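You operate a simulated robot arm through the tools that you are given. There is no shell and no other tool.

Carry out the task below with a simulated robot arm. There is one attempt and no reset: what you move stays moved.

## Task
Band and label the tray in the jig as the green slip says.
Fine: lay the teal sleeve on the lid and the slip on the grey mat.

It is judged by the outcome, as a careful person would: the job done as asked, and still so three seconds after it is handed in. It fails if anything else is knocked over, pushed out of place, dropped, spilled or broken. Lids that push on must go on centred and level and be pressed home; caps that screw on are set level and turned clockwise until they are tight.

## Robot
A 6-joint arm with a two-finger parallel gripper, fixed in place. Base frame: the origin is on the floor under the middle of its stand, x ahead of it, y to its left, z up; the work surface is at about z = 850. Units: mm, degrees, N and s.
With the tool pointing down near the work surface it reaches from about 580 to 940 mm from the base axis. Its first joint turns from -149.0 to 149.0 degrees. Payload 3.43 kg.
The tool frame sits at the grasp point between the pads (the TCP): z along the fingers, y along the line on which they close. The tips reach 34 mm beyond it. The gripper opens to 128 mm. The fingers are 24 mm wide and 12 mm thick; the gripper's body (48 by 130 mm) begins 96 mm behind the TCP.
Orientation is told as [roll, pitch, yaw] about the base's x, y, z axes, in that order, counted from this pose: with the fingers straight down and closing along the base's y, the tool's x points along the base's -x, its y along +y and its z along -z.

## Interface
- The arm moves only by the tool arm_command. Its argument "plan" is a list of rows, each a list of 7 numbers: the shift along the tool's x, y, z in mm, then the turn, a rotation vector about the tool's x, y, z in degrees, then the gripper command, from -1 (fully open) to 1 (shut), values between in proportion. In form: [[x, y, z, ax, ay, az, grip], ...]. A call has 1 to 20 rows; each row shifts and turns the commanded pose from where the row before left it, along the tool's axes as they then stand. Rows are played at 5 a second. More than 50 mm and 8.6 degrees between two rows, or a gripper value outside its range, and nothing of the call is played. A pose out of reach is approached as far as the arm can. The call stops where the force on the tool passes 40 N (or 10 N more than at its start, if that is more) or the arm is blocked; 0.2 s more then pass. Each finger travels about 108 mm/s and halts on what it meets, pressing with about 36 N; the grip force reading is that of the motor and also rises with nothing between the fingers. The clock runs only during rows and for 0.2 s after the last one: add rows that do not move to give the fingers time. The reply holds the time, the measured pose of the TCP, the force on the tool along the base axes, the opening and the grip force, in the units named above and with some noise, with the torque about the TCP (base axes, N m) and any sound that the robot's microphone picked up.
- Cameras (640 x 400 px; columns grow to the right, rows downward): "scene" is fixed at [223.8, 656.4, 1595.4]; the picture's right is [-0.75, -0.66, 0.00], its down [-0.45, 0.51, -0.74] and it looks along [0.49, -0.55, -0.68] (base axes); focal length 337 px, centre (320, 200). "wrist" rides on the gripper at [76, -11, -160] in the tool frame; the picture's right is [0.15, 0.99, 0.00], its down [-0.88, 0.13, -0.46] and it looks along [-0.45, 0.07, 0.89] (tool axes); focal length 234 px, centre (320, 200). There is no depth. A picture from a camera that has moved, and an enlarged one, comes with that camera's place and axes in the base frame and with its lens. The place of the scene camera against the robot may be out by one fixed shift of up to 12 mm in any direction.
- camera(camera): a new picture of that camera. It takes no simulated time.
- slide_trunk(by): slides the trunk up (or, below 0, down) by that many mm; the arm rides with it, the base frame stays. It gives what a move gives, with no picture.
- zoom(camera, box): a new picture of the part [left, top, right, bottom] of that camera's present view, enlarged. It takes no simulated time.
- sign_off(): hands the job in; it is judged then, once.

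Nothing tells you positions but the pictures and the camera data. Unless the task says otherwise, let go and move clear before handing in.

The tools are called after ">>>" by a JSON object that holds its "api" and its "payload". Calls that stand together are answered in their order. arm_command: Moves the arm, as the interface text tells. Its arguments: {"type":"object","properties":{"plan":{"type":"array","items":{"type":"array","items":{"type":"number"}}}},"required":["plan"]} The other tools are called the same way: slide_trunk (by) moves the trunk up or down; camera (camera) takes a picture; zoom (camera, box) takes an enlarged picture of a part of a camera's view; sign_off () hands the job in.

At the start:

```text
time: 0.0
position: [656.5, 139.2, 1064.4]
tool_rot: [0.0, 0.0, 0.1]
wrist_force: [0.4, 0.1, -0.3]
wrist_torque: [-0.02, 0.0, -0.03]
grip_width: 127.9
gripper_force: 0.1
trunk travel left (down, up): [-650.0, 60.0]
```

scene: 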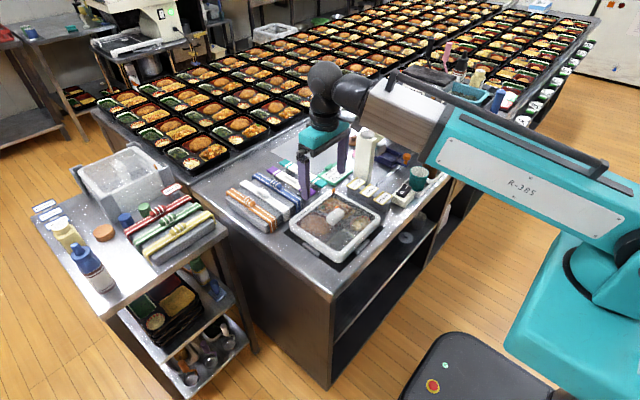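
wrist: 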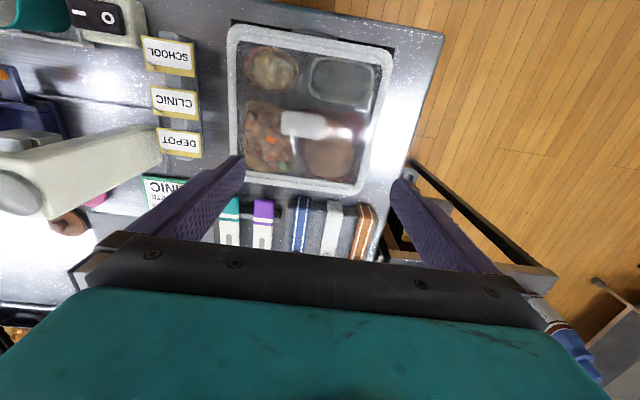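

I see a covered tray in a jig, bands on a rack, sleeves, label tags (SCHOOL, CLINIC, DEPOT) and a green-edged slip. I'll zoom in first to read the slip and see each item.

>>> {"api": "zoom", "payload": {"camera": "scene", "box": [220, 130, 440, 270]}}

>>> {"api": "zoom", "payload": {"camera": "wrist", "box": [0, 0, 240, 260]}}

>>> {"api": "zoom", "payload": {"camera": "wrist", "box": [200, 10, 440, 260]}}

>>> {"api": "zoom", "payload": {"camera": "scene", "box": [260, 130, 360, 200]}}

```text
2.86 times, centred on (330, 200) of scene
camera zoom: at [223.8, 656.4, 1595.4], right [-0.75, -0.66, 0.0], down [-0.45, 0.51, -0.74], along [0.49, -0.55, -0.68], focal length 962 px, centre (291, 200)
```

zoom: 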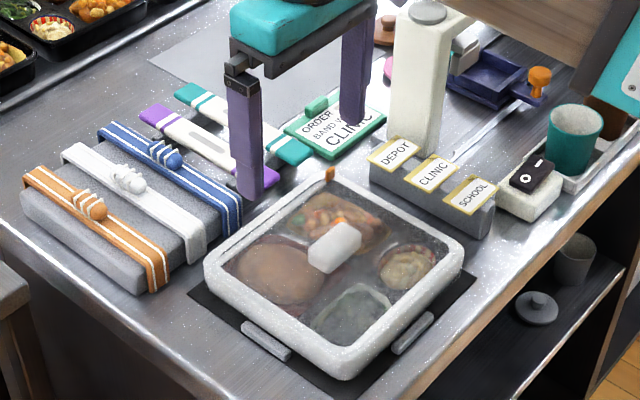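

```text
1.54 times, centred on (120, 130) of wrist
camera zoom: at [580.3, 128.0, 1224.1], right [-0.15, 0.99, 0.0], down [0.88, 0.13, 0.46], along [0.45, 0.07, -0.89], focal length 360 px, centre (628, 308)
```

zoom: 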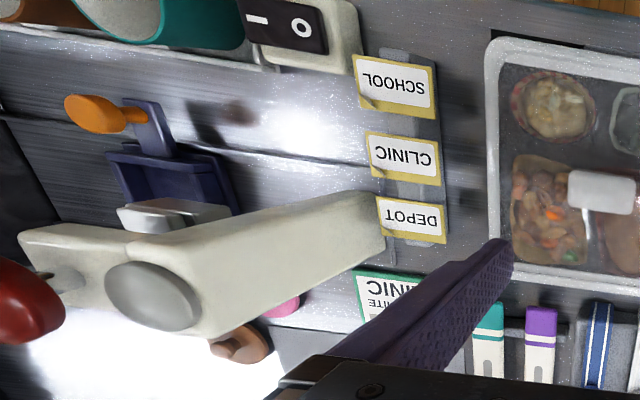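

```text
1.60 times, centred on (320, 135) of wrist
camera zoom: at [580.3, 128.0, 1224.1], right [-0.15, 0.99, 0.0], down [0.88, 0.13, 0.46], along [0.45, 0.07, -0.89], focal length 375 px, centre (320, 304)
```

zoom: 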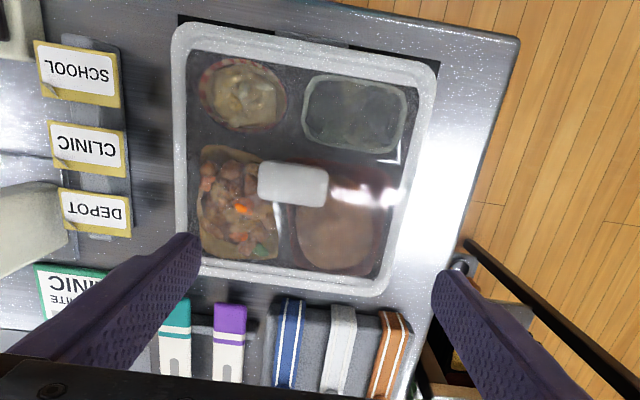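

```text
5.71 times, centred on (310, 165) of scene
camera zoom: at [223.8, 656.4, 1595.4], right [-0.75, -0.66, 0.0], down [-0.45, 0.51, -0.74], along [0.49, -0.55, -0.68], focal length 1924 px, centre (377, 400)
```

zoom: 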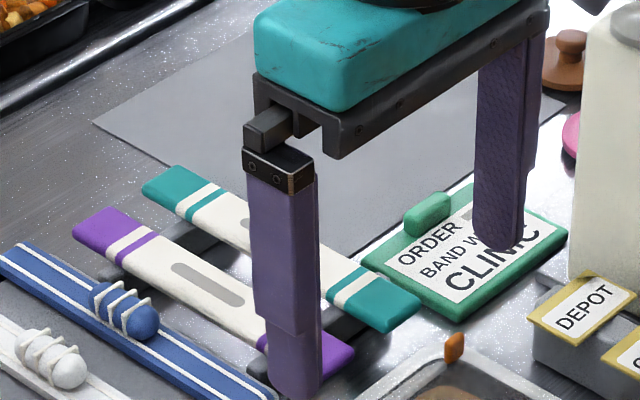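

The slip looks like it says "BAND WHITE … CLINIC", but the gripper covers part of it. I'll raise the arm, clearing the tall white post near (700, -85), and look again.

>>> {"api": "arm_command", "payload": {"plan": [[0, 0, -45, 0, 0, 0, -1], [0, 0, -45, 0, 0, 0, -1], [0, 0, -45, 0, 0, 0, -1], [0, 0, 0, 0, 0, 0, -1]]}}

>>> {"api": "camera", "payload": {"camera": "wrist"}}

>>> {"api": "zoom", "payload": {"camera": "scene", "box": [220, 130, 440, 270]}}

```text
time: 0.5
position: [662.3, 141.0, 1114.8]
tool_rot: [0.2, -1.2, 0.0]
wrist_force: [10.6, 3.2, -16.6]
wrist_torque: [-0.07, 0.43, 0.01]
grip_width: 128.1
gripper_force: 0.0
trunk travel left (down, up): [-650.0, 60.0]
stopped in row 2: the force on the tool passed its limit at 96 N (the readings are from after the stop); the commanded pose is now the measured one
```

```text
taken
camera wrist: at [582.9, 128.3, 1272.8], right [-0.15, 0.99, 0.0], down [0.87, 0.13, 0.47], along [0.47, 0.07, -0.88], focal length 234 px, centre (320, 200)
```

wrist: 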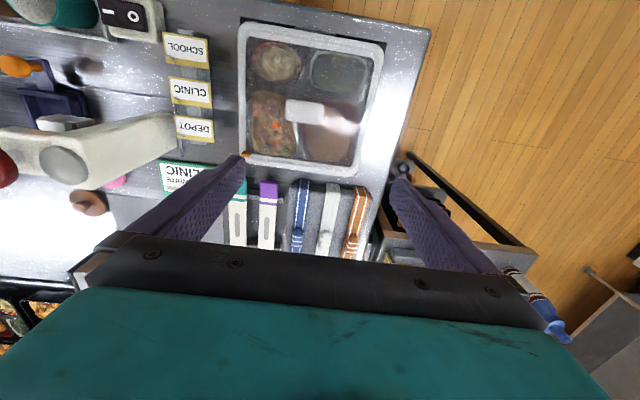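

```text
2.86 times, centred on (330, 200) of scene
camera zoom: at [223.8, 656.4, 1595.4], right [-0.75, -0.66, 0.0], down [-0.45, 0.51, -0.74], along [0.49, -0.55, -0.68], focal length 962 px, centre (291, 200)
```

zoom: 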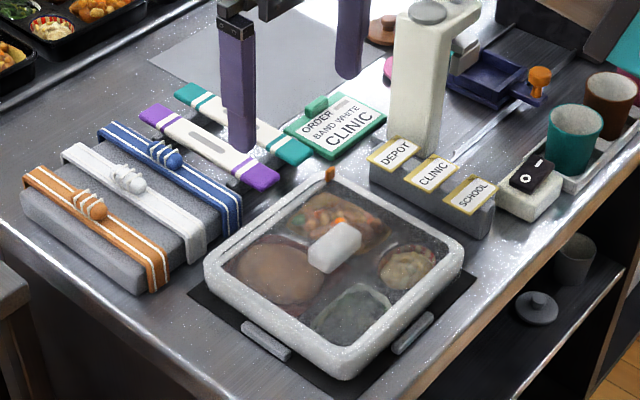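

The upward move stopped on a force reading. The gripper isn't touching anything I can see, so it could be inertia or the arm near a limit. I'll hold still and check the readings, then try slower steps.

>>> {"api": "arm_command", "payload": {"plan": [[0, 0, 0, 0, 0, 0, -1], [0, 0, 0, 0, 0, 0, -1]]}}

>>> {"api": "camera", "payload": {"camera": "scene"}}

```text
time: 1.1
position: [661.9, 140.6, 1115.3]
tool_rot: [0.3, -1.1, 0.0]
wrist_force: [15.8, 4.4, -29.1]
wrist_torque: [-0.05, 0.32, 0.01]
grip_width: 127.7
gripper_force: 0.0
trunk travel left (down, up): [-650.0, 60.0]
```

```text
taken
```

scene: 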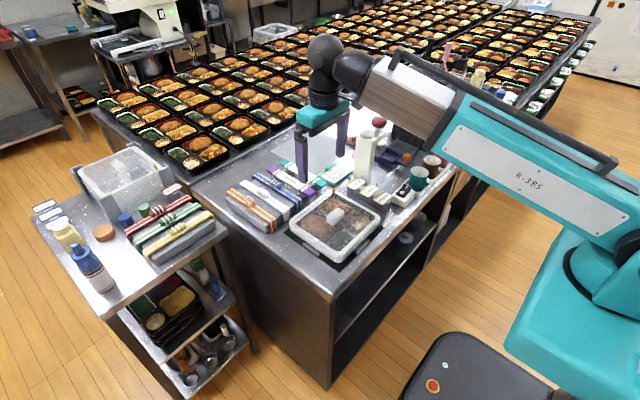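

A steady push remains on the tool, so the wrist is most likely pressing against the arm's own link at this folded, close-in pose. I'll back down, straighten the tool and move outward before going any higher.

>>> {"api": "arm_command", "payload": {"plan": [[0, 0, 15, 0, 0, 0, -1], [0, 0, 20, 0.3, 1.1, 0, -1], [-15, 0, 0, 0, 0, 0, -1], [0, 0, 0, 0, 0, 0, -1]]}}

```text
time: 2.1
position: [676.8, 141.8, 1079.9]
tool_rot: [-0.1, 0.1, 0.0]
wrist_force: [0.0, -0.6, 0.2]
wrist_torque: [0.0, -0.02, 0.02]
grip_width: 127.8
gripper_force: 0.1
trunk travel left (down, up): [-650.0, 60.0]
```

Force is back to zero. Next I'll move outward over the bands at this height, then rise.

>>> {"api": "arm_command", "payload": {"plan": [[-30, 0, 0, 0, 0, 0, -1], [-30, 0, 0, 0, 0, 0, -1], [-30, 0, -10, 0, 0, 0, -1], [-30, 0, -20, 0, 0, 0, -1], [0, 0, -25, 0, 0, 0, -1], [0, 0, -25, 0, 0, 0, -1], [0, 0, 0, 0, 0, 0, -1]]}}

>>> {"api": "camera", "payload": {"camera": "wrist"}}

```text
time: 3.4
position: [799.6, 143.8, 1147.1]
tool_rot: [0.1, -0.7, 0.1]
wrist_force: [6.8, 1.9, -11.0]
wrist_torque: [0.04, 0.36, 0.04]
grip_width: 128.1
gripper_force: 0.0
trunk travel left (down, up): [-650.0, 60.0]
stopped in row 6: the force on the tool passed its limit at 57 N (the readings are from after the stop); the commanded pose is now the measured one
```

```text
taken
camera wrist: at [722.3, 130.4, 1307.1], right [-0.15, 0.99, 0.0], down [0.88, 0.13, 0.47], along [0.46, 0.07, -0.88], focal length 234 px, centre (320, 200)
```

wrist: 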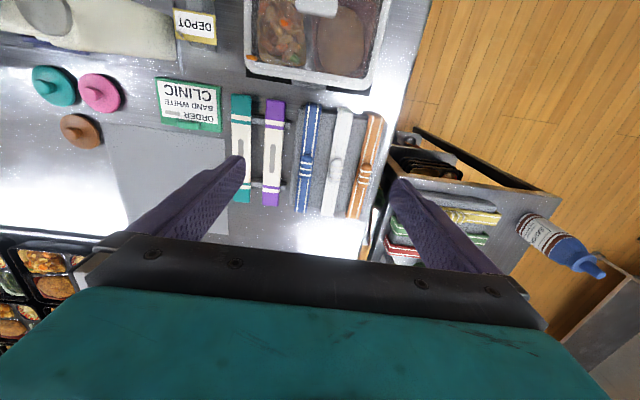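

The view from here is good, but the arm again met its own limit. I'll relax the pose slightly, raise the trunk for headroom, and zoom in on the items.

>>> {"api": "arm_command", "payload": {"plan": [[0, 0, 15, 0, 0, 0, -1], [0, 0, 15, 0.1, 0.7, 0, -1], [0, 0, 0, 0, 0, 0, -1]]}}

>>> {"api": "slide_trunk", "payload": {"by": 60}}

>>> {"api": "zoom", "payload": {"camera": "wrist", "box": [140, 60, 300, 220]}}

>>> {"api": "zoom", "payload": {"camera": "wrist", "box": [220, 0, 420, 220]}}

>>> {"api": "camera", "payload": {"camera": "wrist"}}

```text
time: 4.2
position: [800.5, 143.1, 1117.7]
tool_rot: [0.0, 0.2, 0.0]
wrist_force: [-0.5, 0.1, 0.1]
wrist_torque: [0.04, 0.0, 0.02]
grip_width: 128.1
gripper_force: 0.0
trunk travel left (down, up): [-650.0, 60.0]
```

```text
time: 5.2
position: [799.6, 142.7, 1178.4]
tool_rot: [0.1, 0.2, 0.0]
wrist_force: [0.2, -0.9, -0.8]
wrist_torque: [0.0, -0.03, 0.0]
grip_width: 127.8
gripper_force: 0.2
trunk travel left (down, up): [-710.0, 0.0]
```

```text
2.50 times, centred on (220, 140) of wrist
camera zoom: at [724.5, 130.0, 1338.3], right [-0.15, 0.99, 0.0], down [0.88, 0.13, 0.45], along [0.45, 0.07, -0.89], focal length 585 px, centre (570, 350)
```

zoom: 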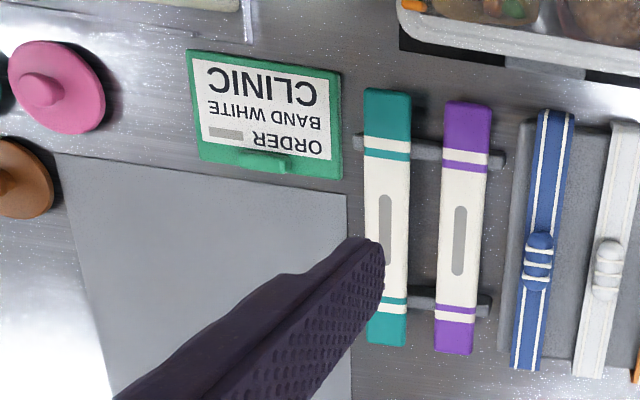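

```text
1.82 times, centred on (320, 110) of wrist
camera zoom: at [724.5, 130.0, 1338.3], right [-0.15, 0.99, 0.0], down [0.88, 0.13, 0.45], along [0.45, 0.07, -0.89], focal length 426 px, centre (320, 364)
```

zoom: 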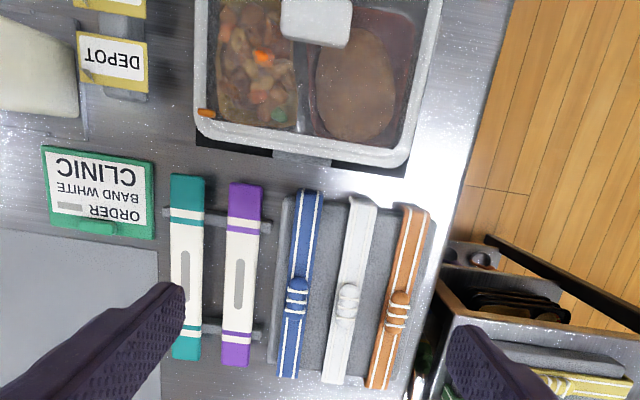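

```text
taken
camera wrist: at [724.5, 130.0, 1338.3], right [-0.15, 0.99, 0.0], down [0.88, 0.13, 0.45], along [0.45, 0.07, -0.89], focal length 234 px, centre (320, 200)
```

wrist: 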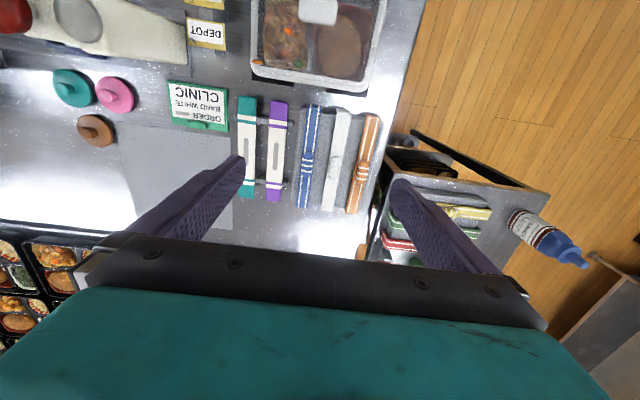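

The slip reads ORDER / BAND WHITE / CLINIC: the white band and the CLINIC label. The teal sleeve is next to the purple one and the grey mat is just beyond the slip. I'll go over the tray now to study the lid and jig.

>>> {"api": "arm_command", "payload": {"plan": [[27, -2.6, 14, 0, 0, 0, -1], [27, -2.6, 14, 0, 0, 0, -1], [27, -2.6, 10, 0, 0, 0, -1], [27, -2.6, 10, 0, 0, 0, -1], [27, -2.6, 6, 0, 0, 0, -1], [0, 0, 0, 0, 0, 0, -1]]}}

>>> {"api": "zoom", "payload": {"camera": "wrist", "box": [220, 10, 420, 180]}}

>>> {"api": "zoom", "payload": {"camera": "wrist", "box": [140, 10, 260, 130]}}

>>> {"api": "zoom", "payload": {"camera": "scene", "box": [285, 180, 385, 265]}}

>>> {"api": "zoom", "payload": {"camera": "scene", "box": [335, 140, 435, 220]}}

```text
time: 6.6
position: [666.1, 129.2, 1126.4]
tool_rot: [0.1, 0.2, 0.0]
wrist_force: [0.2, 1.2, 0.1]
wrist_torque: [0.0, 0.04, 0.03]
grip_width: 128.0
gripper_force: 0.0
trunk travel left (down, up): [-710.0, 0.0]
```

```text
2.35 times, centred on (320, 95) of wrist
camera zoom: at [590.3, 115.9, 1286.5], right [-0.15, 0.99, 0.0], down [0.88, 0.13, 0.45], along [0.45, 0.07, -0.89], focal length 551 px, centre (320, 447)
```

zoom: 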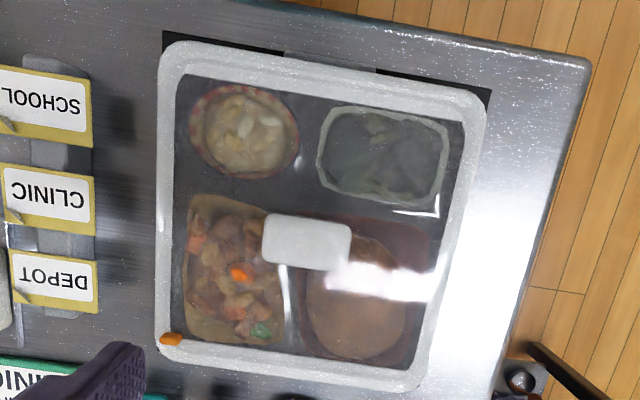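

```text
3.33 times, centred on (200, 70) of wrist
camera zoom: at [590.3, 115.9, 1286.5], right [-0.15, 0.99, 0.0], down [0.88, 0.13, 0.45], along [0.45, 0.07, -0.89], focal length 781 px, centre (720, 633)
```

zoom: 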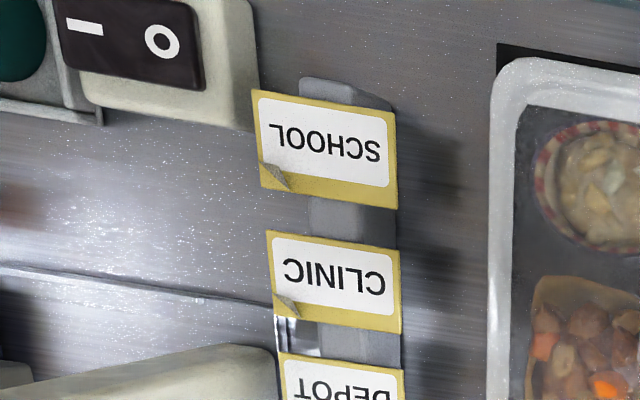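

```text
4.71 times, centred on (335, 222) of scene
camera zoom: at [223.8, 656.4, 1595.4], right [-0.75, -0.66, 0.0], down [-0.45, 0.51, -0.74], along [0.49, -0.55, -0.68], focal length 1584 px, centre (249, 94)
```

zoom: 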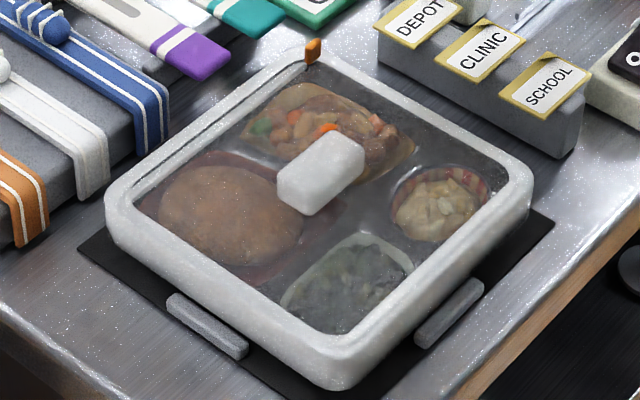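

```text
5.00 times, centred on (385, 180) of scene
camera zoom: at [223.8, 656.4, 1595.4], right [-0.75, -0.66, 0.0], down [-0.45, 0.51, -0.74], along [0.49, -0.55, -0.68], focal length 1683 px, centre (-5, 300)
```

zoom: 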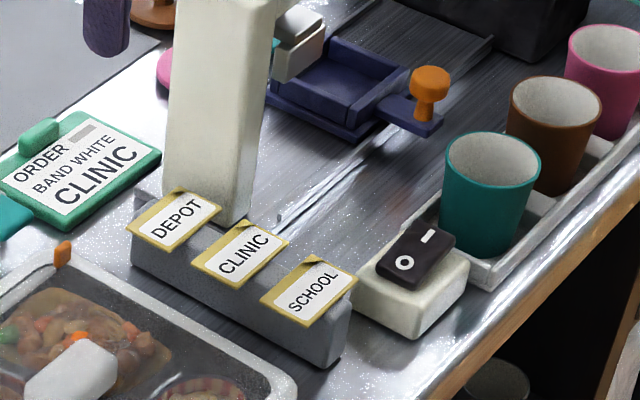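

The lid is about 180 × 190 mm, centred near (632, 114), with a white knob in the middle. I'll look closer at the lid markings, the bands, the labels and the side cart before choosing where things go.

>>> {"api": "zoom", "payload": {"camera": "wrist", "box": [300, 40, 400, 110]}}

>>> {"api": "zoom", "payload": {"camera": "scene", "box": [220, 165, 310, 240]}}

>>> {"api": "zoom", "payload": {"camera": "scene", "box": [20, 130, 240, 310]}}

>>> {"api": "zoom", "payload": {"camera": "scene", "box": [340, 170, 420, 220]}}

>>> {"api": "zoom", "payload": {"camera": "scene", "box": [270, 140, 380, 200]}}

```text
5.71 times, centred on (350, 75) of wrist
camera zoom: at [590.3, 115.9, 1286.5], right [-0.15, 0.99, 0.0], down [0.88, 0.13, 0.45], along [0.45, 0.07, -0.89], focal length 1338 px, centre (149, 914)
```

zoom: 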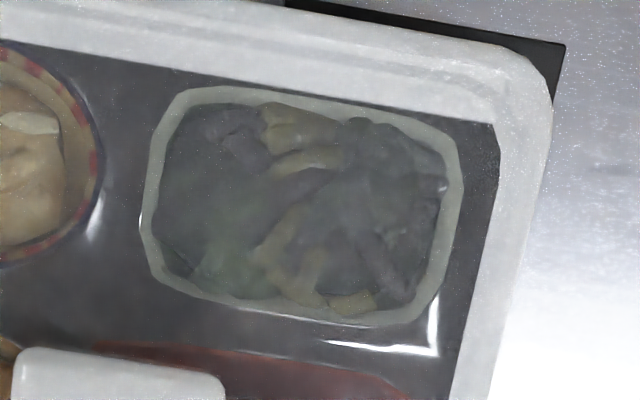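

```text
5.33 times, centred on (265, 202) of scene
camera zoom: at [223.8, 656.4, 1595.4], right [-0.75, -0.66, 0.0], down [-0.45, 0.51, -0.74], along [0.49, -0.55, -0.68], focal length 1795 px, centre (613, 187)
```

zoom: 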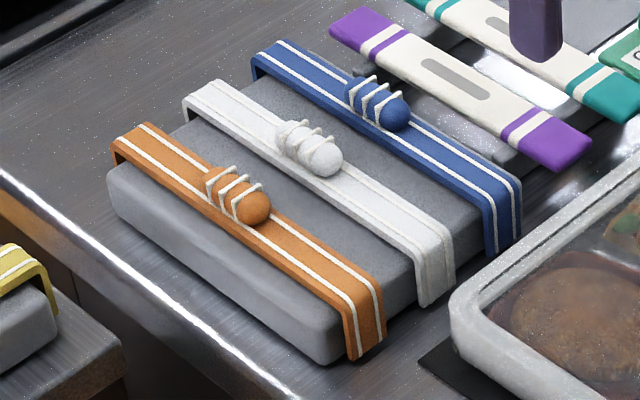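

```text
2.22 times, centred on (130, 220) of scene
camera zoom: at [223.8, 656.4, 1595.4], right [-0.75, -0.66, 0.0], down [-0.45, 0.51, -0.74], along [0.49, -0.55, -0.68], focal length 748 px, centre (742, 156)
```

zoom: 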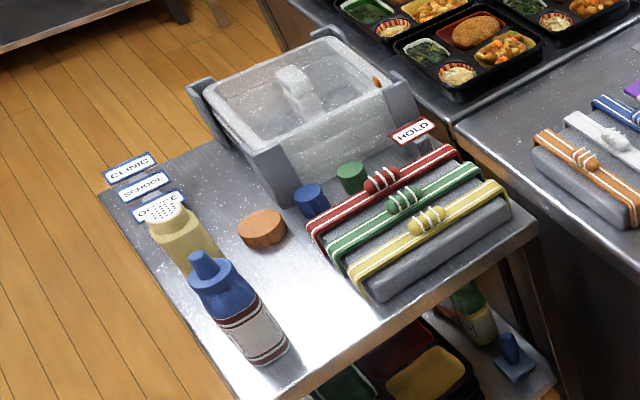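

```text
8.00 times, centred on (380, 195) of scene
camera zoom: at [223.8, 656.4, 1595.4], right [-0.75, -0.66, 0.0], down [-0.45, 0.51, -0.74], along [0.49, -0.55, -0.68], focal length 2693 px, centre (-160, 240)
```

zoom: 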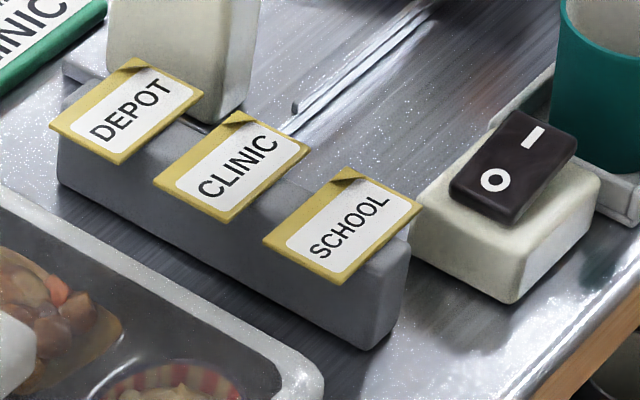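

```text
5.82 times, centred on (325, 170) of scene
camera zoom: at [223.8, 656.4, 1595.4], right [-0.75, -0.66, 0.0], down [-0.45, 0.51, -0.74], along [0.49, -0.55, -0.68], focal length 1958 px, centre (291, 374)
```

zoom: 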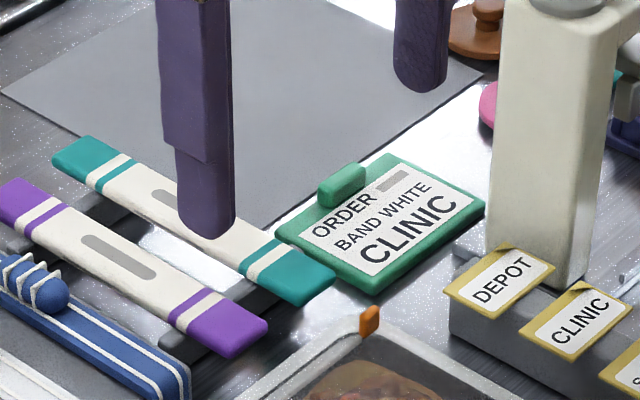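

The small bright corner on the lid is just a reflection. My layout on the lid, beside the knob:
- **White band:** along x on the +y side.
- **Teal sleeve:** along x on the -y side.
- **CLINIC label:** between them, on the far side of the knob.

First I'll hover over the white band's knot near (868, 183) for a precise look.

>>> {"api": "arm_command", "payload": {"plan": [[-25.2, 6.75, 15.75, 0, 0, 0, -1], [-25.2, 6.75, 15.75, 0, 0, 0, -1], [-25.2, 6.75, 15.75, 0, 0, 0, -1], [-25.2, 6.75, 15.75, 0, 0, 0, -1], [-25.2, 6.75, 15.75, 0, 0, 0, -1], [-25.2, 6.75, 15.75, 0, 0, 0, -1], [-25.2, 6.75, 15.75, 0, 0, 0, -1], [-25.2, 6.75, 15.75, 0, 0, 0, -1], [0, 0, 0, 0, 0, 0, -1]]}}

>>> {"api": "camera", "payload": {"camera": "wrist"}}

>>> {"api": "zoom", "payload": {"camera": "wrist", "box": [240, 60, 400, 240]}}

>>> {"api": "zoom", "payload": {"camera": "scene", "box": [220, 130, 380, 260]}}

```text
time: 8.6
position: [864.4, 183.0, 1000.9]
tool_rot: [0.0, 0.1, 0.0]
wrist_force: [0.7, 0.2, -1.1]
wrist_torque: [0.01, 0.03, -0.06]
grip_width: 127.7
gripper_force: 0.1
trunk travel left (down, up): [-710.0, 0.0]
```

```text
taken
camera wrist: at [789.5, 171.7, 1160.5], right [-0.15, 0.99, 0.0], down [0.88, 0.13, 0.45], along [0.45, 0.07, -0.89], focal length 234 px, centre (320, 200)
```

wrist: 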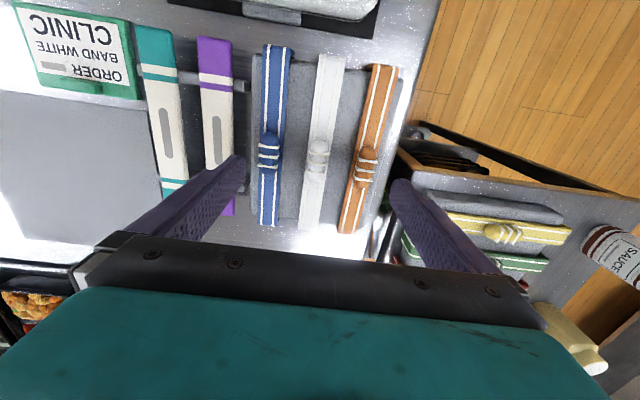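

```text
2.22 times, centred on (320, 150) of wrist
camera zoom: at [789.5, 171.7, 1160.5], right [-0.15, 0.99, 0.0], down [0.88, 0.13, 0.45], along [0.45, 0.07, -0.89], focal length 520 px, centre (320, 311)
```

zoom: 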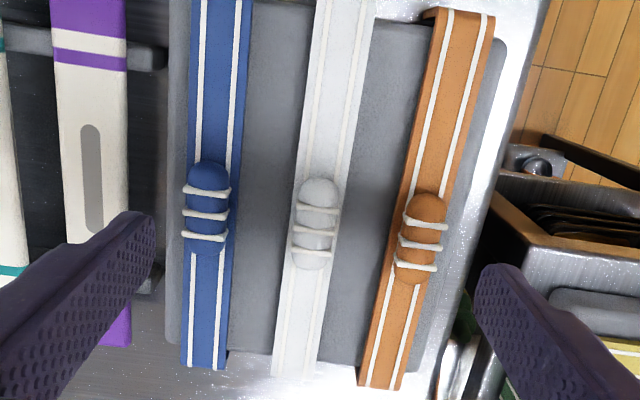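

```text
3.08 times, centred on (300, 195) of scene
camera zoom: at [223.8, 656.4, 1595.4], right [-0.75, -0.66, 0.0], down [-0.45, 0.51, -0.74], along [0.49, -0.55, -0.68], focal length 1036 px, centre (382, 215)
```

zoom: 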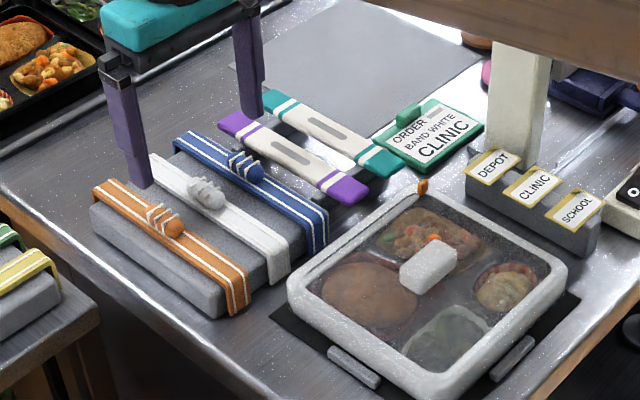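

The white band runs along x, centred near (868, 181), about 203 mm long with its knot in the middle. Before grasping I need the lid size more precisely, so I'll hover over the tray again for measuring views.

>>> {"api": "arm_command", "payload": {"plan": [[30, -9, -10, 0, 0, 0, -1], [30, -9, -10, 0, 0, 0, -1], [30, -9, -10, 0, 0, 0, -1], [30, -9, -10, 0, 0, 0, -1], [30, -9, -5, 0, 0, 0, -1], [30, -9, -5, 0, 0, 0, -1], [0, 0, 0, 0, 0, 0, -1]]}}

>>> {"api": "zoom", "payload": {"camera": "wrist", "box": [200, 0, 440, 190]}}

```text
time: 10.2
position: [686.1, 125.8, 1050.1]
tool_rot: [-0.1, 0.2, -0.1]
wrist_force: [0.4, 0.5, 0.6]
wrist_torque: [0.01, 0.0, 0.01]
grip_width: 127.9
gripper_force: 0.1
trunk travel left (down, up): [-710.0, 0.0]
```

```text
2.11 times, centred on (320, 95) of wrist
camera zoom: at [610.8, 114.2, 1209.2], right [-0.15, 0.99, 0.0], down [0.88, 0.13, 0.45], along [0.45, 0.07, -0.89], focal length 493 px, centre (320, 421)
```

zoom: 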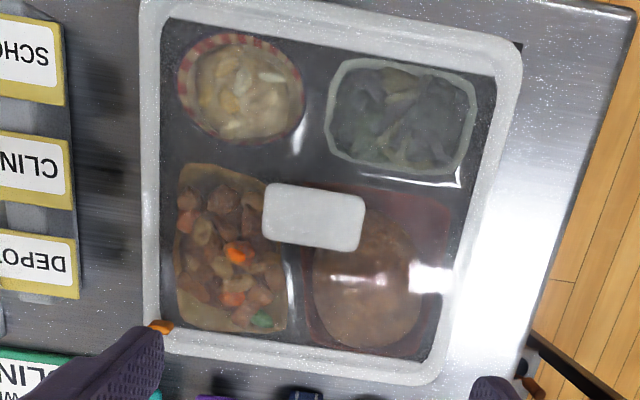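

Lid and band lengths are close, so I need finer measurements. I'll take sharper zooms of the lid edges from both cameras at this pose.

>>> {"api": "zoom", "payload": {"camera": "scene", "box": [285, 180, 365, 230]}}

>>> {"api": "zoom", "payload": {"camera": "scene", "box": [305, 210, 405, 272]}}

>>> {"api": "zoom", "payload": {"camera": "wrist", "box": [235, 0, 415, 60]}}

>>> {"api": "zoom", "payload": {"camera": "wrist", "box": [240, 120, 400, 200]}}

```text
8.00 times, centred on (325, 205) of scene
camera zoom: at [223.8, 656.4, 1595.4], right [-0.75, -0.66, 0.0], down [-0.45, 0.51, -0.74], along [0.49, -0.55, -0.68], focal length 2693 px, centre (280, 160)
```

zoom: 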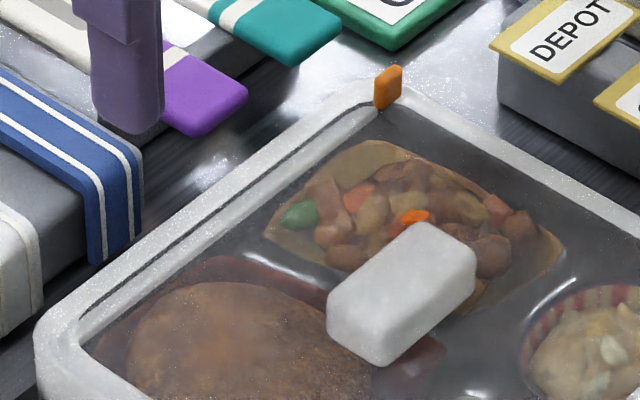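

```text
6.40 times, centred on (355, 241) of scene
camera zoom: at [223.8, 656.4, 1595.4], right [-0.75, -0.66, 0.0], down [-0.45, 0.51, -0.74], along [0.49, -0.55, -0.68], focal length 2154 px, centre (96, -62)
```

zoom: 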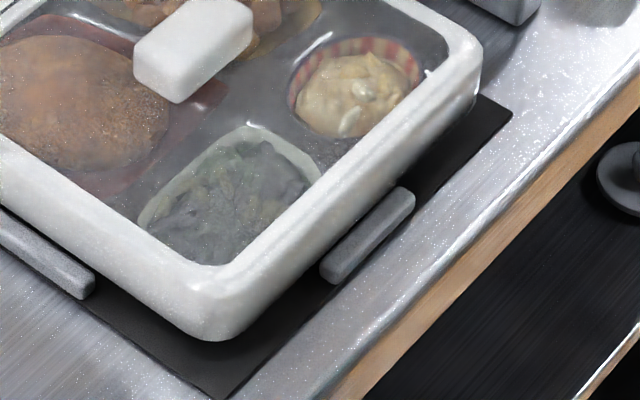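

```text
3.56 times, centred on (325, 30) of wrist
camera zoom: at [610.8, 114.2, 1209.2], right [-0.15, 0.99, 0.0], down [0.88, 0.13, 0.45], along [0.45, 0.07, -0.89], focal length 833 px, centre (302, 804)
```

zoom: 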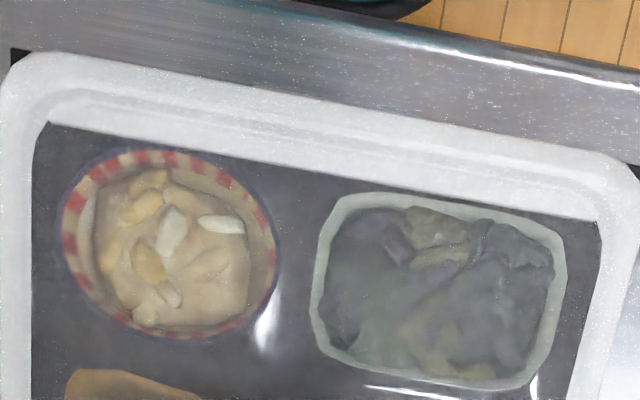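

```text
4.00 times, centred on (320, 160) of wrist
camera zoom: at [610.8, 114.2, 1209.2], right [-0.15, 0.99, 0.0], down [0.88, 0.13, 0.45], along [0.45, 0.07, -0.89], focal length 937 px, centre (320, 360)
```

zoom: 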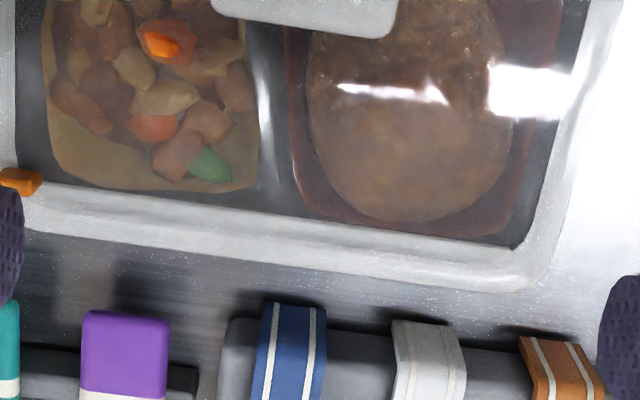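

The lid works out square, about 191 mm, centred near (635, 114) with its top at z ≈ 899. The band's inner span is about 195 mm, so it should straddle it. I'll return above the white band and zoom on its ends.

>>> {"api": "arm_command", "payload": {"plan": [[-30.4, 9.2, 0, 0, 0, 0, -1], [-30.4, 9.2, 0, 0, 0, 0, -1], [-30.4, 9.2, 10, 0, 0, 0, -1], [-30.4, 9.2, 10, 0, 0, 0, -1], [-30.4, 9.2, 15, 0, 0, 0, -1], [-30.4, 9.2, 15, 0, 0, 0, -1], [0, 0, 0, 0, 0, 0, -1]]}}

>>> {"api": "zoom", "payload": {"camera": "wrist", "box": [270, 20, 390, 95]}}

>>> {"api": "zoom", "payload": {"camera": "wrist", "box": [260, 130, 380, 240]}}

>>> {"api": "zoom", "payload": {"camera": "scene", "box": [220, 165, 310, 240]}}

```text
time: 11.8
position: [869.1, 186.4, 998.5]
tool_rot: [0.0, 0.1, -0.1]
wrist_force: [-0.5, -0.4, 0.6]
wrist_torque: [0.01, -0.06, 0.0]
grip_width: 128.1
gripper_force: 0.0
trunk travel left (down, up): [-710.0, 0.0]
```

```text
5.33 times, centred on (330, 58) of wrist
camera zoom: at [793.3, 173.4, 1159.6], right [-0.15, 0.99, 0.0], down [0.88, 0.13, 0.45], along [0.45, 0.07, -0.89], focal length 1249 px, centre (267, 960)
```

zoom: 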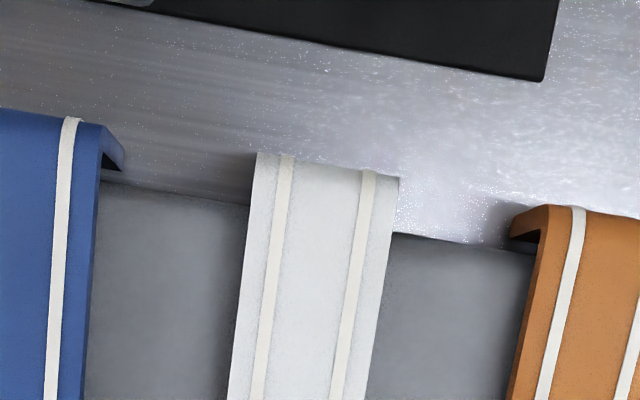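

```text
3.64 times, centred on (320, 185) of wrist
camera zoom: at [793.3, 173.4, 1159.6], right [-0.15, 0.99, 0.0], down [0.88, 0.13, 0.45], along [0.45, 0.07, -0.89], focal length 852 px, centre (320, 254)
```

zoom: 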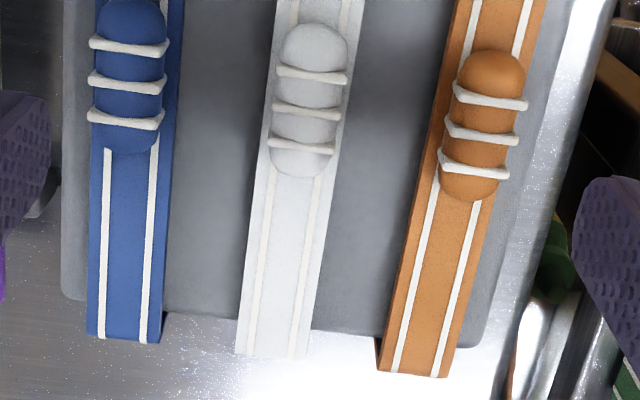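

```text
5.33 times, centred on (265, 202) of scene
camera zoom: at [223.8, 656.4, 1595.4], right [-0.75, -0.66, 0.0], down [-0.45, 0.51, -0.74], along [0.49, -0.55, -0.68], focal length 1795 px, centre (613, 187)
```

zoom: 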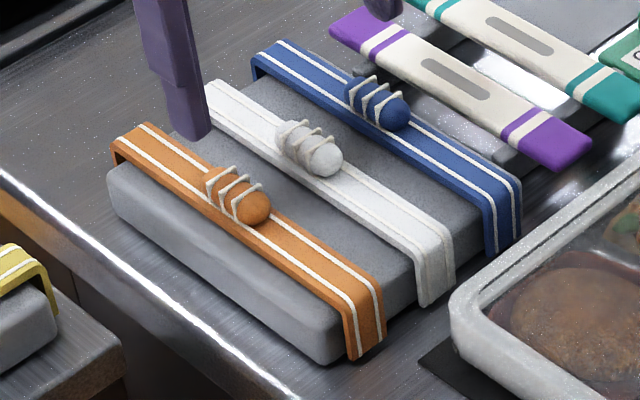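

The knot sits about 3 mm to -y of my tool axis, at roughly (869, 181, 909). I'll narrow the fingers to about 42 mm so they clear the neighbouring bands, correct sideways, and descend partway for a check.

>>> {"api": "arm_command", "payload": {"plan": [[0.5, -3.2, 0, 0, 0, 0, 0.35], [0, 0, 0, 0, 0, 0, 0.35], [0, 0, 12, 0, 0, 0, 0.35], [0, 0, 12, 0, 0, 0, 0.35], [0, 0, 12, 0, 0, 0, 0.35], [0, 0, 6, 0, 0, 0, 0.35], [0, 0, 0, 0, 0, 0, 0.35], [0, 0, 0, 0, 0, 0, 0.35]]}}

>>> {"api": "zoom", "payload": {"camera": "wrist", "box": [240, 110, 400, 230]}}

>>> {"api": "zoom", "payload": {"camera": "scene", "box": [220, 160, 310, 230]}}

```text
time: 13.6
position: [869.1, 182.7, 955.7]
tool_rot: [0.0, 0.2, 0.0]
wrist_force: [0.3, -0.5, 0.2]
wrist_torque: [0.04, 0.0, 0.01]
grip_width: 41.5
gripper_force: 0.1
trunk travel left (down, up): [-710.0, 0.0]
```

```text
3.33 times, centred on (320, 170) of wrist
camera zoom: at [793.1, 169.4, 1115.6], right [-0.15, 0.99, 0.0], down [0.88, 0.13, 0.45], along [0.45, 0.07, -0.89], focal length 781 px, centre (320, 300)
```

zoom: 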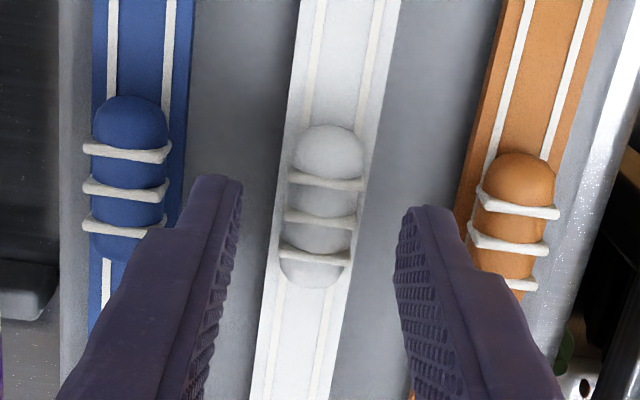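

```text
5.71 times, centred on (265, 195) of scene
camera zoom: at [223.8, 656.4, 1595.4], right [-0.75, -0.66, 0.0], down [-0.45, 0.51, -0.74], along [0.49, -0.55, -0.68], focal length 1924 px, centre (634, 229)
```

zoom: 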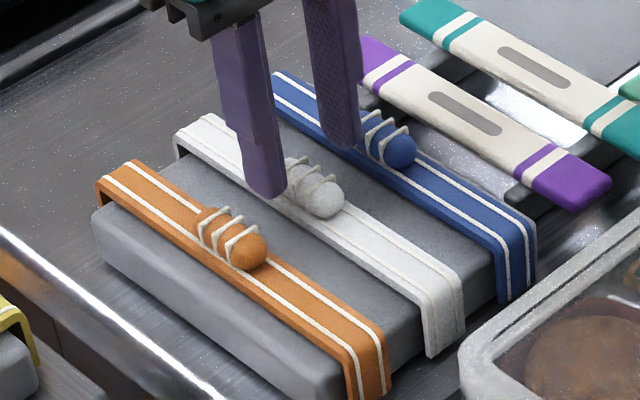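

The knot is centred between the fingers. I'll descend in small steps to just above the strip and close on the knot.

>>> {"api": "arm_command", "payload": {"plan": [[0, 0, 6, 0, 0, 0, 0.35], [0, 0, 6, 0, 0, 0, 0.35], [0, 0, 3, 0, 0, 0, 0.35], [0, 0, 0, 0, 0, 0, 0.35], [0, 0, 0, 0, 0, 0, 0.35]]}}

>>> {"api": "zoom", "payload": {"camera": "wrist", "box": [240, 110, 400, 230]}}

>>> {"api": "zoom", "payload": {"camera": "scene", "box": [220, 160, 310, 230]}}

```text
time: 14.8
position: [868.2, 181.9, 941.1]
tool_rot: [0.0, 0.2, 0.0]
wrist_force: [0.1, 0.3, -0.5]
wrist_torque: [-0.03, 0.03, -0.02]
grip_width: 41.7
gripper_force: 0.1
trunk travel left (down, up): [-710.0, 0.0]
```

```text
3.33 times, centred on (320, 170) of wrist
camera zoom: at [791.4, 169.6, 1100.8], right [-0.15, 0.99, 0.0], down [0.88, 0.13, 0.45], along [0.45, 0.07, -0.89], focal length 781 px, centre (320, 300)
```

zoom: 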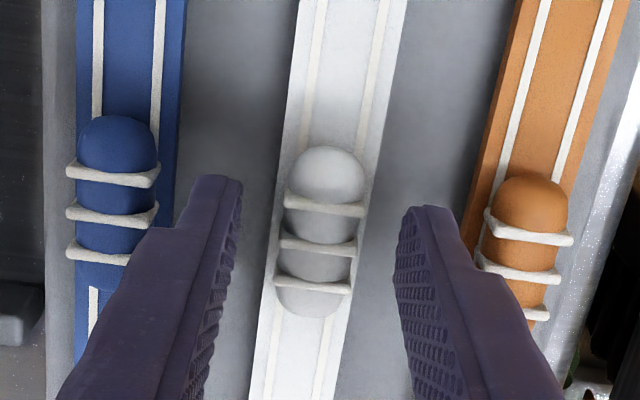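

```text
5.71 times, centred on (265, 195) of scene
camera zoom: at [223.8, 656.4, 1595.4], right [-0.75, -0.66, 0.0], down [-0.45, 0.51, -0.74], along [0.49, -0.55, -0.68], focal length 1924 px, centre (634, 229)
```

zoom: 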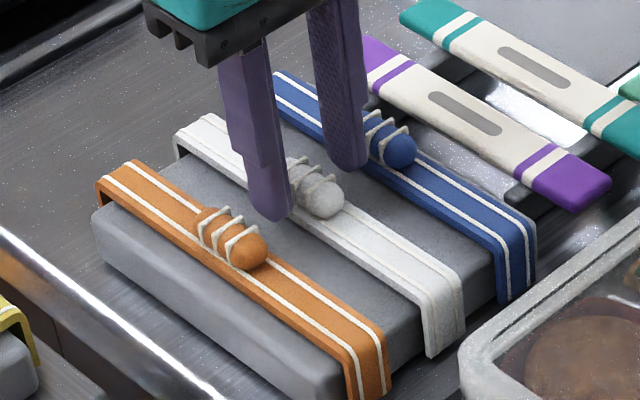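

Clear on both sides and no contact. I'll go 4 mm lower, then close on the knot and read the width.

>>> {"api": "arm_command", "payload": {"plan": [[0, 0, 2, 0, 0, 0, 0.35], [0, 0, 2, 0, 0, 0, 0.35], [0, 0, 0, 0, 0, 0, 0.35], [0, 0, 0, 0, 0, 0, 0.6], [0, 0, 0, 0, 0, 0, 1], [0, 0, 0, 0, 0, 0, 1], [0, 0, 0, 0, 0, 0, 1]]}}

>>> {"api": "zoom", "payload": {"camera": "wrist", "box": [240, 110, 400, 230]}}

>>> {"api": "zoom", "payload": {"camera": "scene", "box": [220, 160, 310, 230]}}

```text
time: 16.4
position: [867.9, 180.6, 937.2]
tool_rot: [0.1, 0.2, 0.0]
wrist_force: [0.5, -0.6, 1.3]
wrist_torque: [0.0, -0.04, -0.02]
grip_width: 18.6
gripper_force: 36.0
trunk travel left (down, up): [-710.0, 0.0]
```

```text
3.33 times, centred on (320, 170) of wrist
camera zoom: at [791.8, 168.5, 1097.3], right [-0.15, 0.99, 0.0], down [0.88, 0.13, 0.45], along [0.45, 0.07, -0.89], focal length 781 px, centre (320, 300)
```

zoom: 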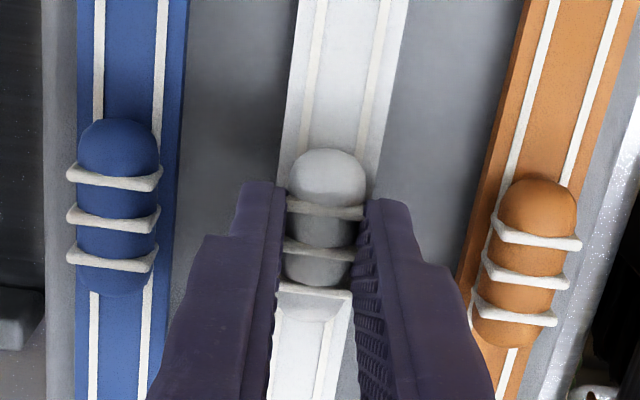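

```text
5.71 times, centred on (265, 195) of scene
camera zoom: at [223.8, 656.4, 1595.4], right [-0.75, -0.66, 0.0], down [-0.45, 0.51, -0.74], along [0.49, -0.55, -0.68], focal length 1924 px, centre (634, 229)
```

zoom: 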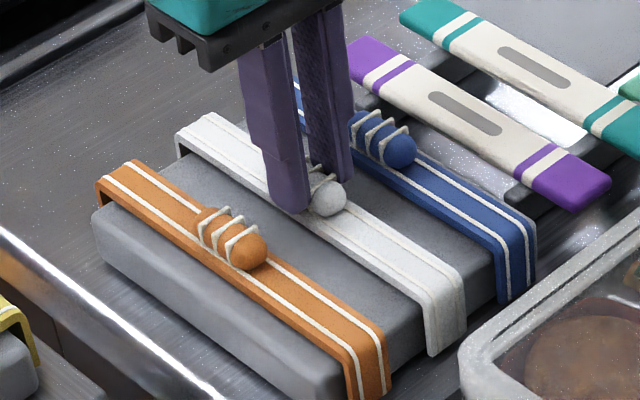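

The knot is gripped at 18.6 mm. I'll lift straight up, slowly at first.

>>> {"api": "arm_command", "payload": {"plan": [[0, 0, -3, 0, 0, 0, 1], [0, 0, -5, 0, 0, 0, 1], [0, 0, -10, 0, 0, 0, 1], [0, 0, -15, 0, 0, 0, 1], [0, 0, -20, 0, 0, 0, 1], [0, 0, -20, 0, 0, 0, 1], [0, 0, -15, 0, 0, 0, 1], [0, 0, 0, 0, 0, 0, 1], [0, 0, 0, 0, 0, 0, 1]]}}

>>> {"api": "camera", "payload": {"camera": "wrist"}}

>>> {"api": "zoom", "payload": {"camera": "scene", "box": [220, 120, 380, 250]}}

```text
time: 18.4
position: [868.4, 180.6, 1025.0]
tool_rot: [0.0, 0.2, -0.1]
wrist_force: [0.3, -1.0, -0.3]
wrist_torque: [0.0, -0.03, -0.02]
grip_width: 18.7
gripper_force: 35.8
trunk travel left (down, up): [-710.0, 0.0]
```

```text
taken
camera wrist: at [792.4, 168.1, 1185.2], right [-0.15, 0.99, 0.0], down [0.88, 0.13, 0.45], along [0.45, 0.07, -0.89], focal length 234 px, centre (320, 200)
```

wrist: 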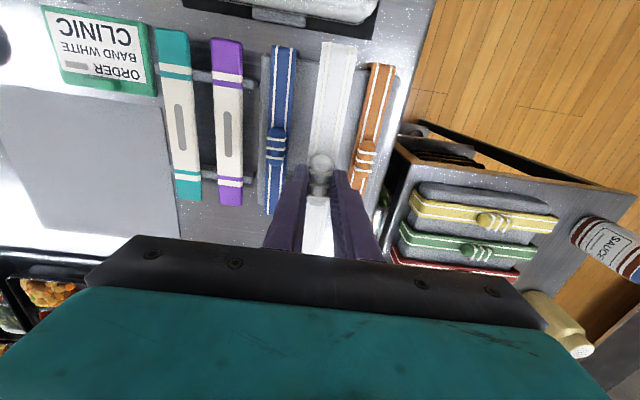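

```text
3.08 times, centred on (300, 185) of scene
camera zoom: at [223.8, 656.4, 1595.4], right [-0.75, -0.66, 0.0], down [-0.45, 0.51, -0.74], along [0.49, -0.55, -0.68], focal length 1036 px, centre (382, 246)
```

zoom: 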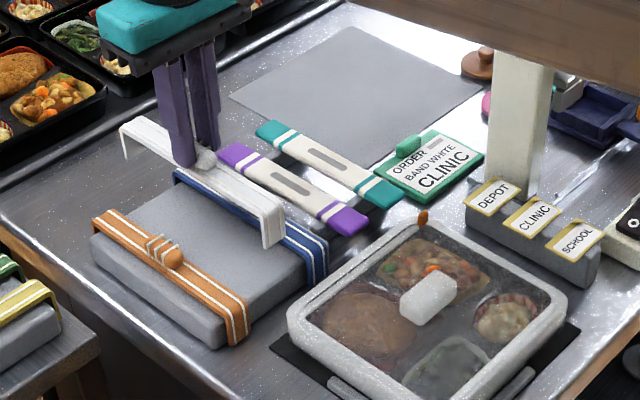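

The white band is lifted cleanly and the other two haven't moved. I'll carry it level to above the +y part of the lid, around (634, 174), leaving clearance over the lid knob.

>>> {"api": "arm_command", "payload": {"plan": [[20, -0.6, 0, 0, 0, 0, 1], [26, -0.8, 0, 0, 0, 0, 1], [26, -0.8, 0, 0, 0, 0, 1], [26, -0.8, 0, 0, 0, 0, 1], [26, -0.8, 0, 0, 0, 0, 1], [26, -0.8, 0, 0, 0, 0, 1], [26, -0.8, 0, 0, 0, 0, 1], [26, -0.8, 0, 0, 0, 0, 1], [20, -0.4, 0, 0, 0, 0, 1], [12, 0, 0, 0, 0, 0, 1], [0, 0, 0, 0, 0, 0, 1], [0, 0, 0, 0, 0, 0, 1]]}}

>>> {"api": "camera", "payload": {"camera": "wrist"}}

>>> {"api": "zoom", "payload": {"camera": "scene", "box": [270, 160, 410, 280]}}

```text
time: 21.0
position: [633.4, 173.3, 1025.2]
tool_rot: [-0.1, 0.3, 0.0]
wrist_force: [0.2, -0.4, 0.2]
wrist_torque: [0.01, 0.0, -0.02]
grip_width: 18.7
gripper_force: 36.0
trunk travel left (down, up): [-710.0, 0.0]
```

```text
taken
camera wrist: at [558.6, 160.8, 1185.0], right [-0.15, 0.99, 0.0], down [0.88, 0.13, 0.45], along [0.45, 0.07, -0.89], focal length 234 px, centre (320, 200)
```

wrist: 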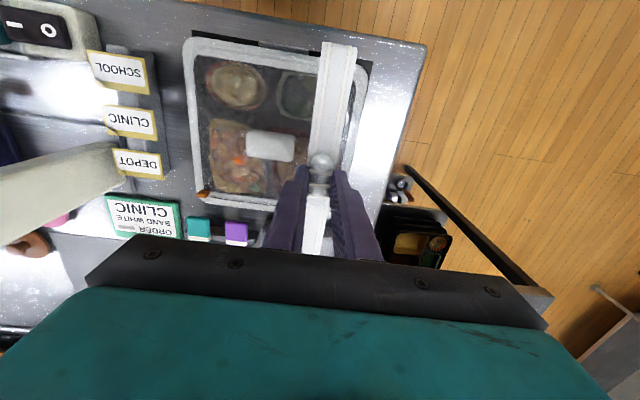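

```text
3.33 times, centred on (340, 220) of scene
camera zoom: at [223.8, 656.4, 1595.4], right [-0.75, -0.66, 0.0], down [-0.45, 0.51, -0.74], along [0.49, -0.55, -0.68], focal length 1122 px, centre (253, 133)
```

zoom: 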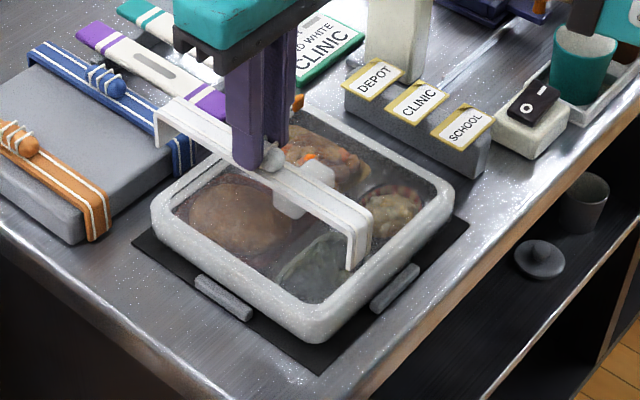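

The band is over the lid. I'll lower it until the leg ends are just above the lid, then check alignment at both ends.

>>> {"api": "arm_command", "payload": {"plan": [[0, 0, 10, 0, 0, 0, 1], [0, 0, 10, 0, 0, 0, 1], [0, 0, 10, 0, 0, 0, 1], [0, 0, 0, 0, 0, 0, 1], [0, 0, 0, 0, 0, 0, 1]]}}

>>> {"api": "zoom", "payload": {"camera": "wrist", "box": [260, 0, 420, 100]}}

>>> {"api": "zoom", "payload": {"camera": "scene", "box": [335, 205, 385, 250]}}

>>> {"api": "zoom", "payload": {"camera": "scene", "box": [285, 175, 335, 220]}}

>>> {"api": "zoom", "payload": {"camera": "scene", "box": [280, 170, 400, 275]}}

```text
time: 22.2
position: [633.2, 175.5, 993.9]
tool_rot: [-0.1, 0.2, 0.0]
wrist_force: [0.3, 0.0, -1.3]
wrist_torque: [-0.04, 0.03, 0.02]
grip_width: 18.5
gripper_force: 36.2
trunk travel left (down, up): [-710.0, 0.0]
```

```text
4.00 times, centred on (340, 50) of wrist
camera zoom: at [558.1, 163.4, 1154.2], right [-0.15, 0.99, 0.0], down [0.88, 0.13, 0.45], along [0.45, 0.07, -0.89], focal length 937 px, centre (240, 800)
```

zoom: 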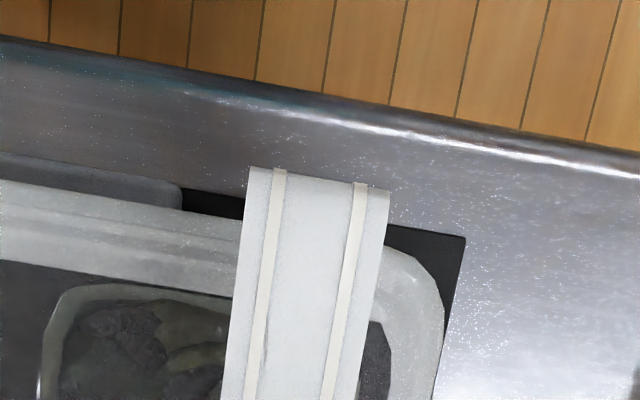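

```text
8.89 times, centred on (360, 228) of scene
camera zoom: at [223.8, 656.4, 1595.4], right [-0.75, -0.66, 0.0], down [-0.45, 0.51, -0.74], along [0.49, -0.55, -0.68], focal length 2992 px, centre (-36, -44)
```

zoom: 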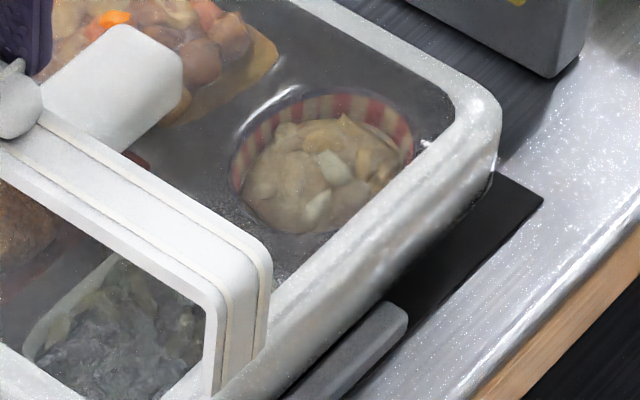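

```text
8.89 times, centred on (310, 198) of scene
camera zoom: at [223.8, 656.4, 1595.4], right [-0.75, -0.66, 0.0], down [-0.45, 0.51, -0.74], along [0.49, -0.55, -0.68], focal length 2992 px, centre (409, 222)
```

zoom: 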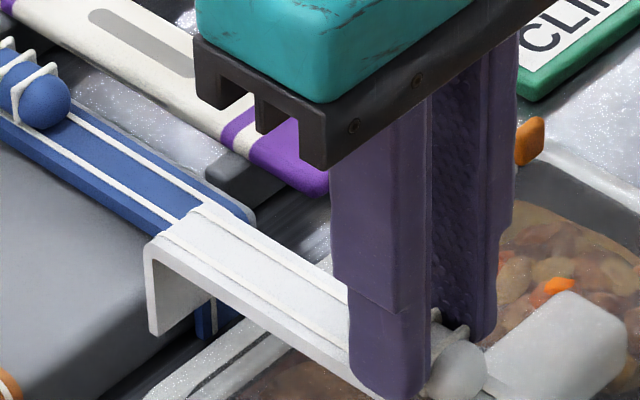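

```text
3.81 times, centred on (340, 222) of scene
camera zoom: at [223.8, 656.4, 1595.4], right [-0.75, -0.66, 0.0], down [-0.45, 0.51, -0.74], along [0.49, -0.55, -0.68], focal length 1282 px, centre (244, 114)
```

zoom: 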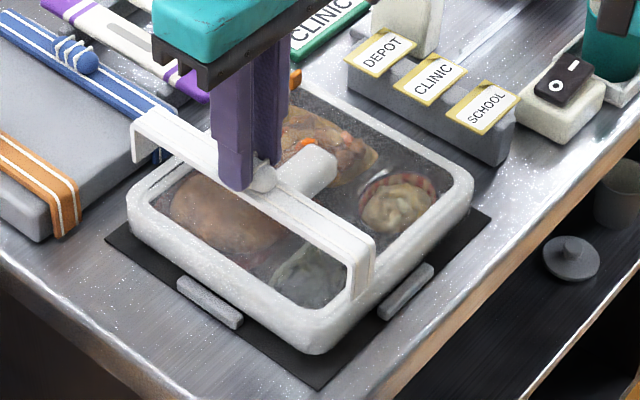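

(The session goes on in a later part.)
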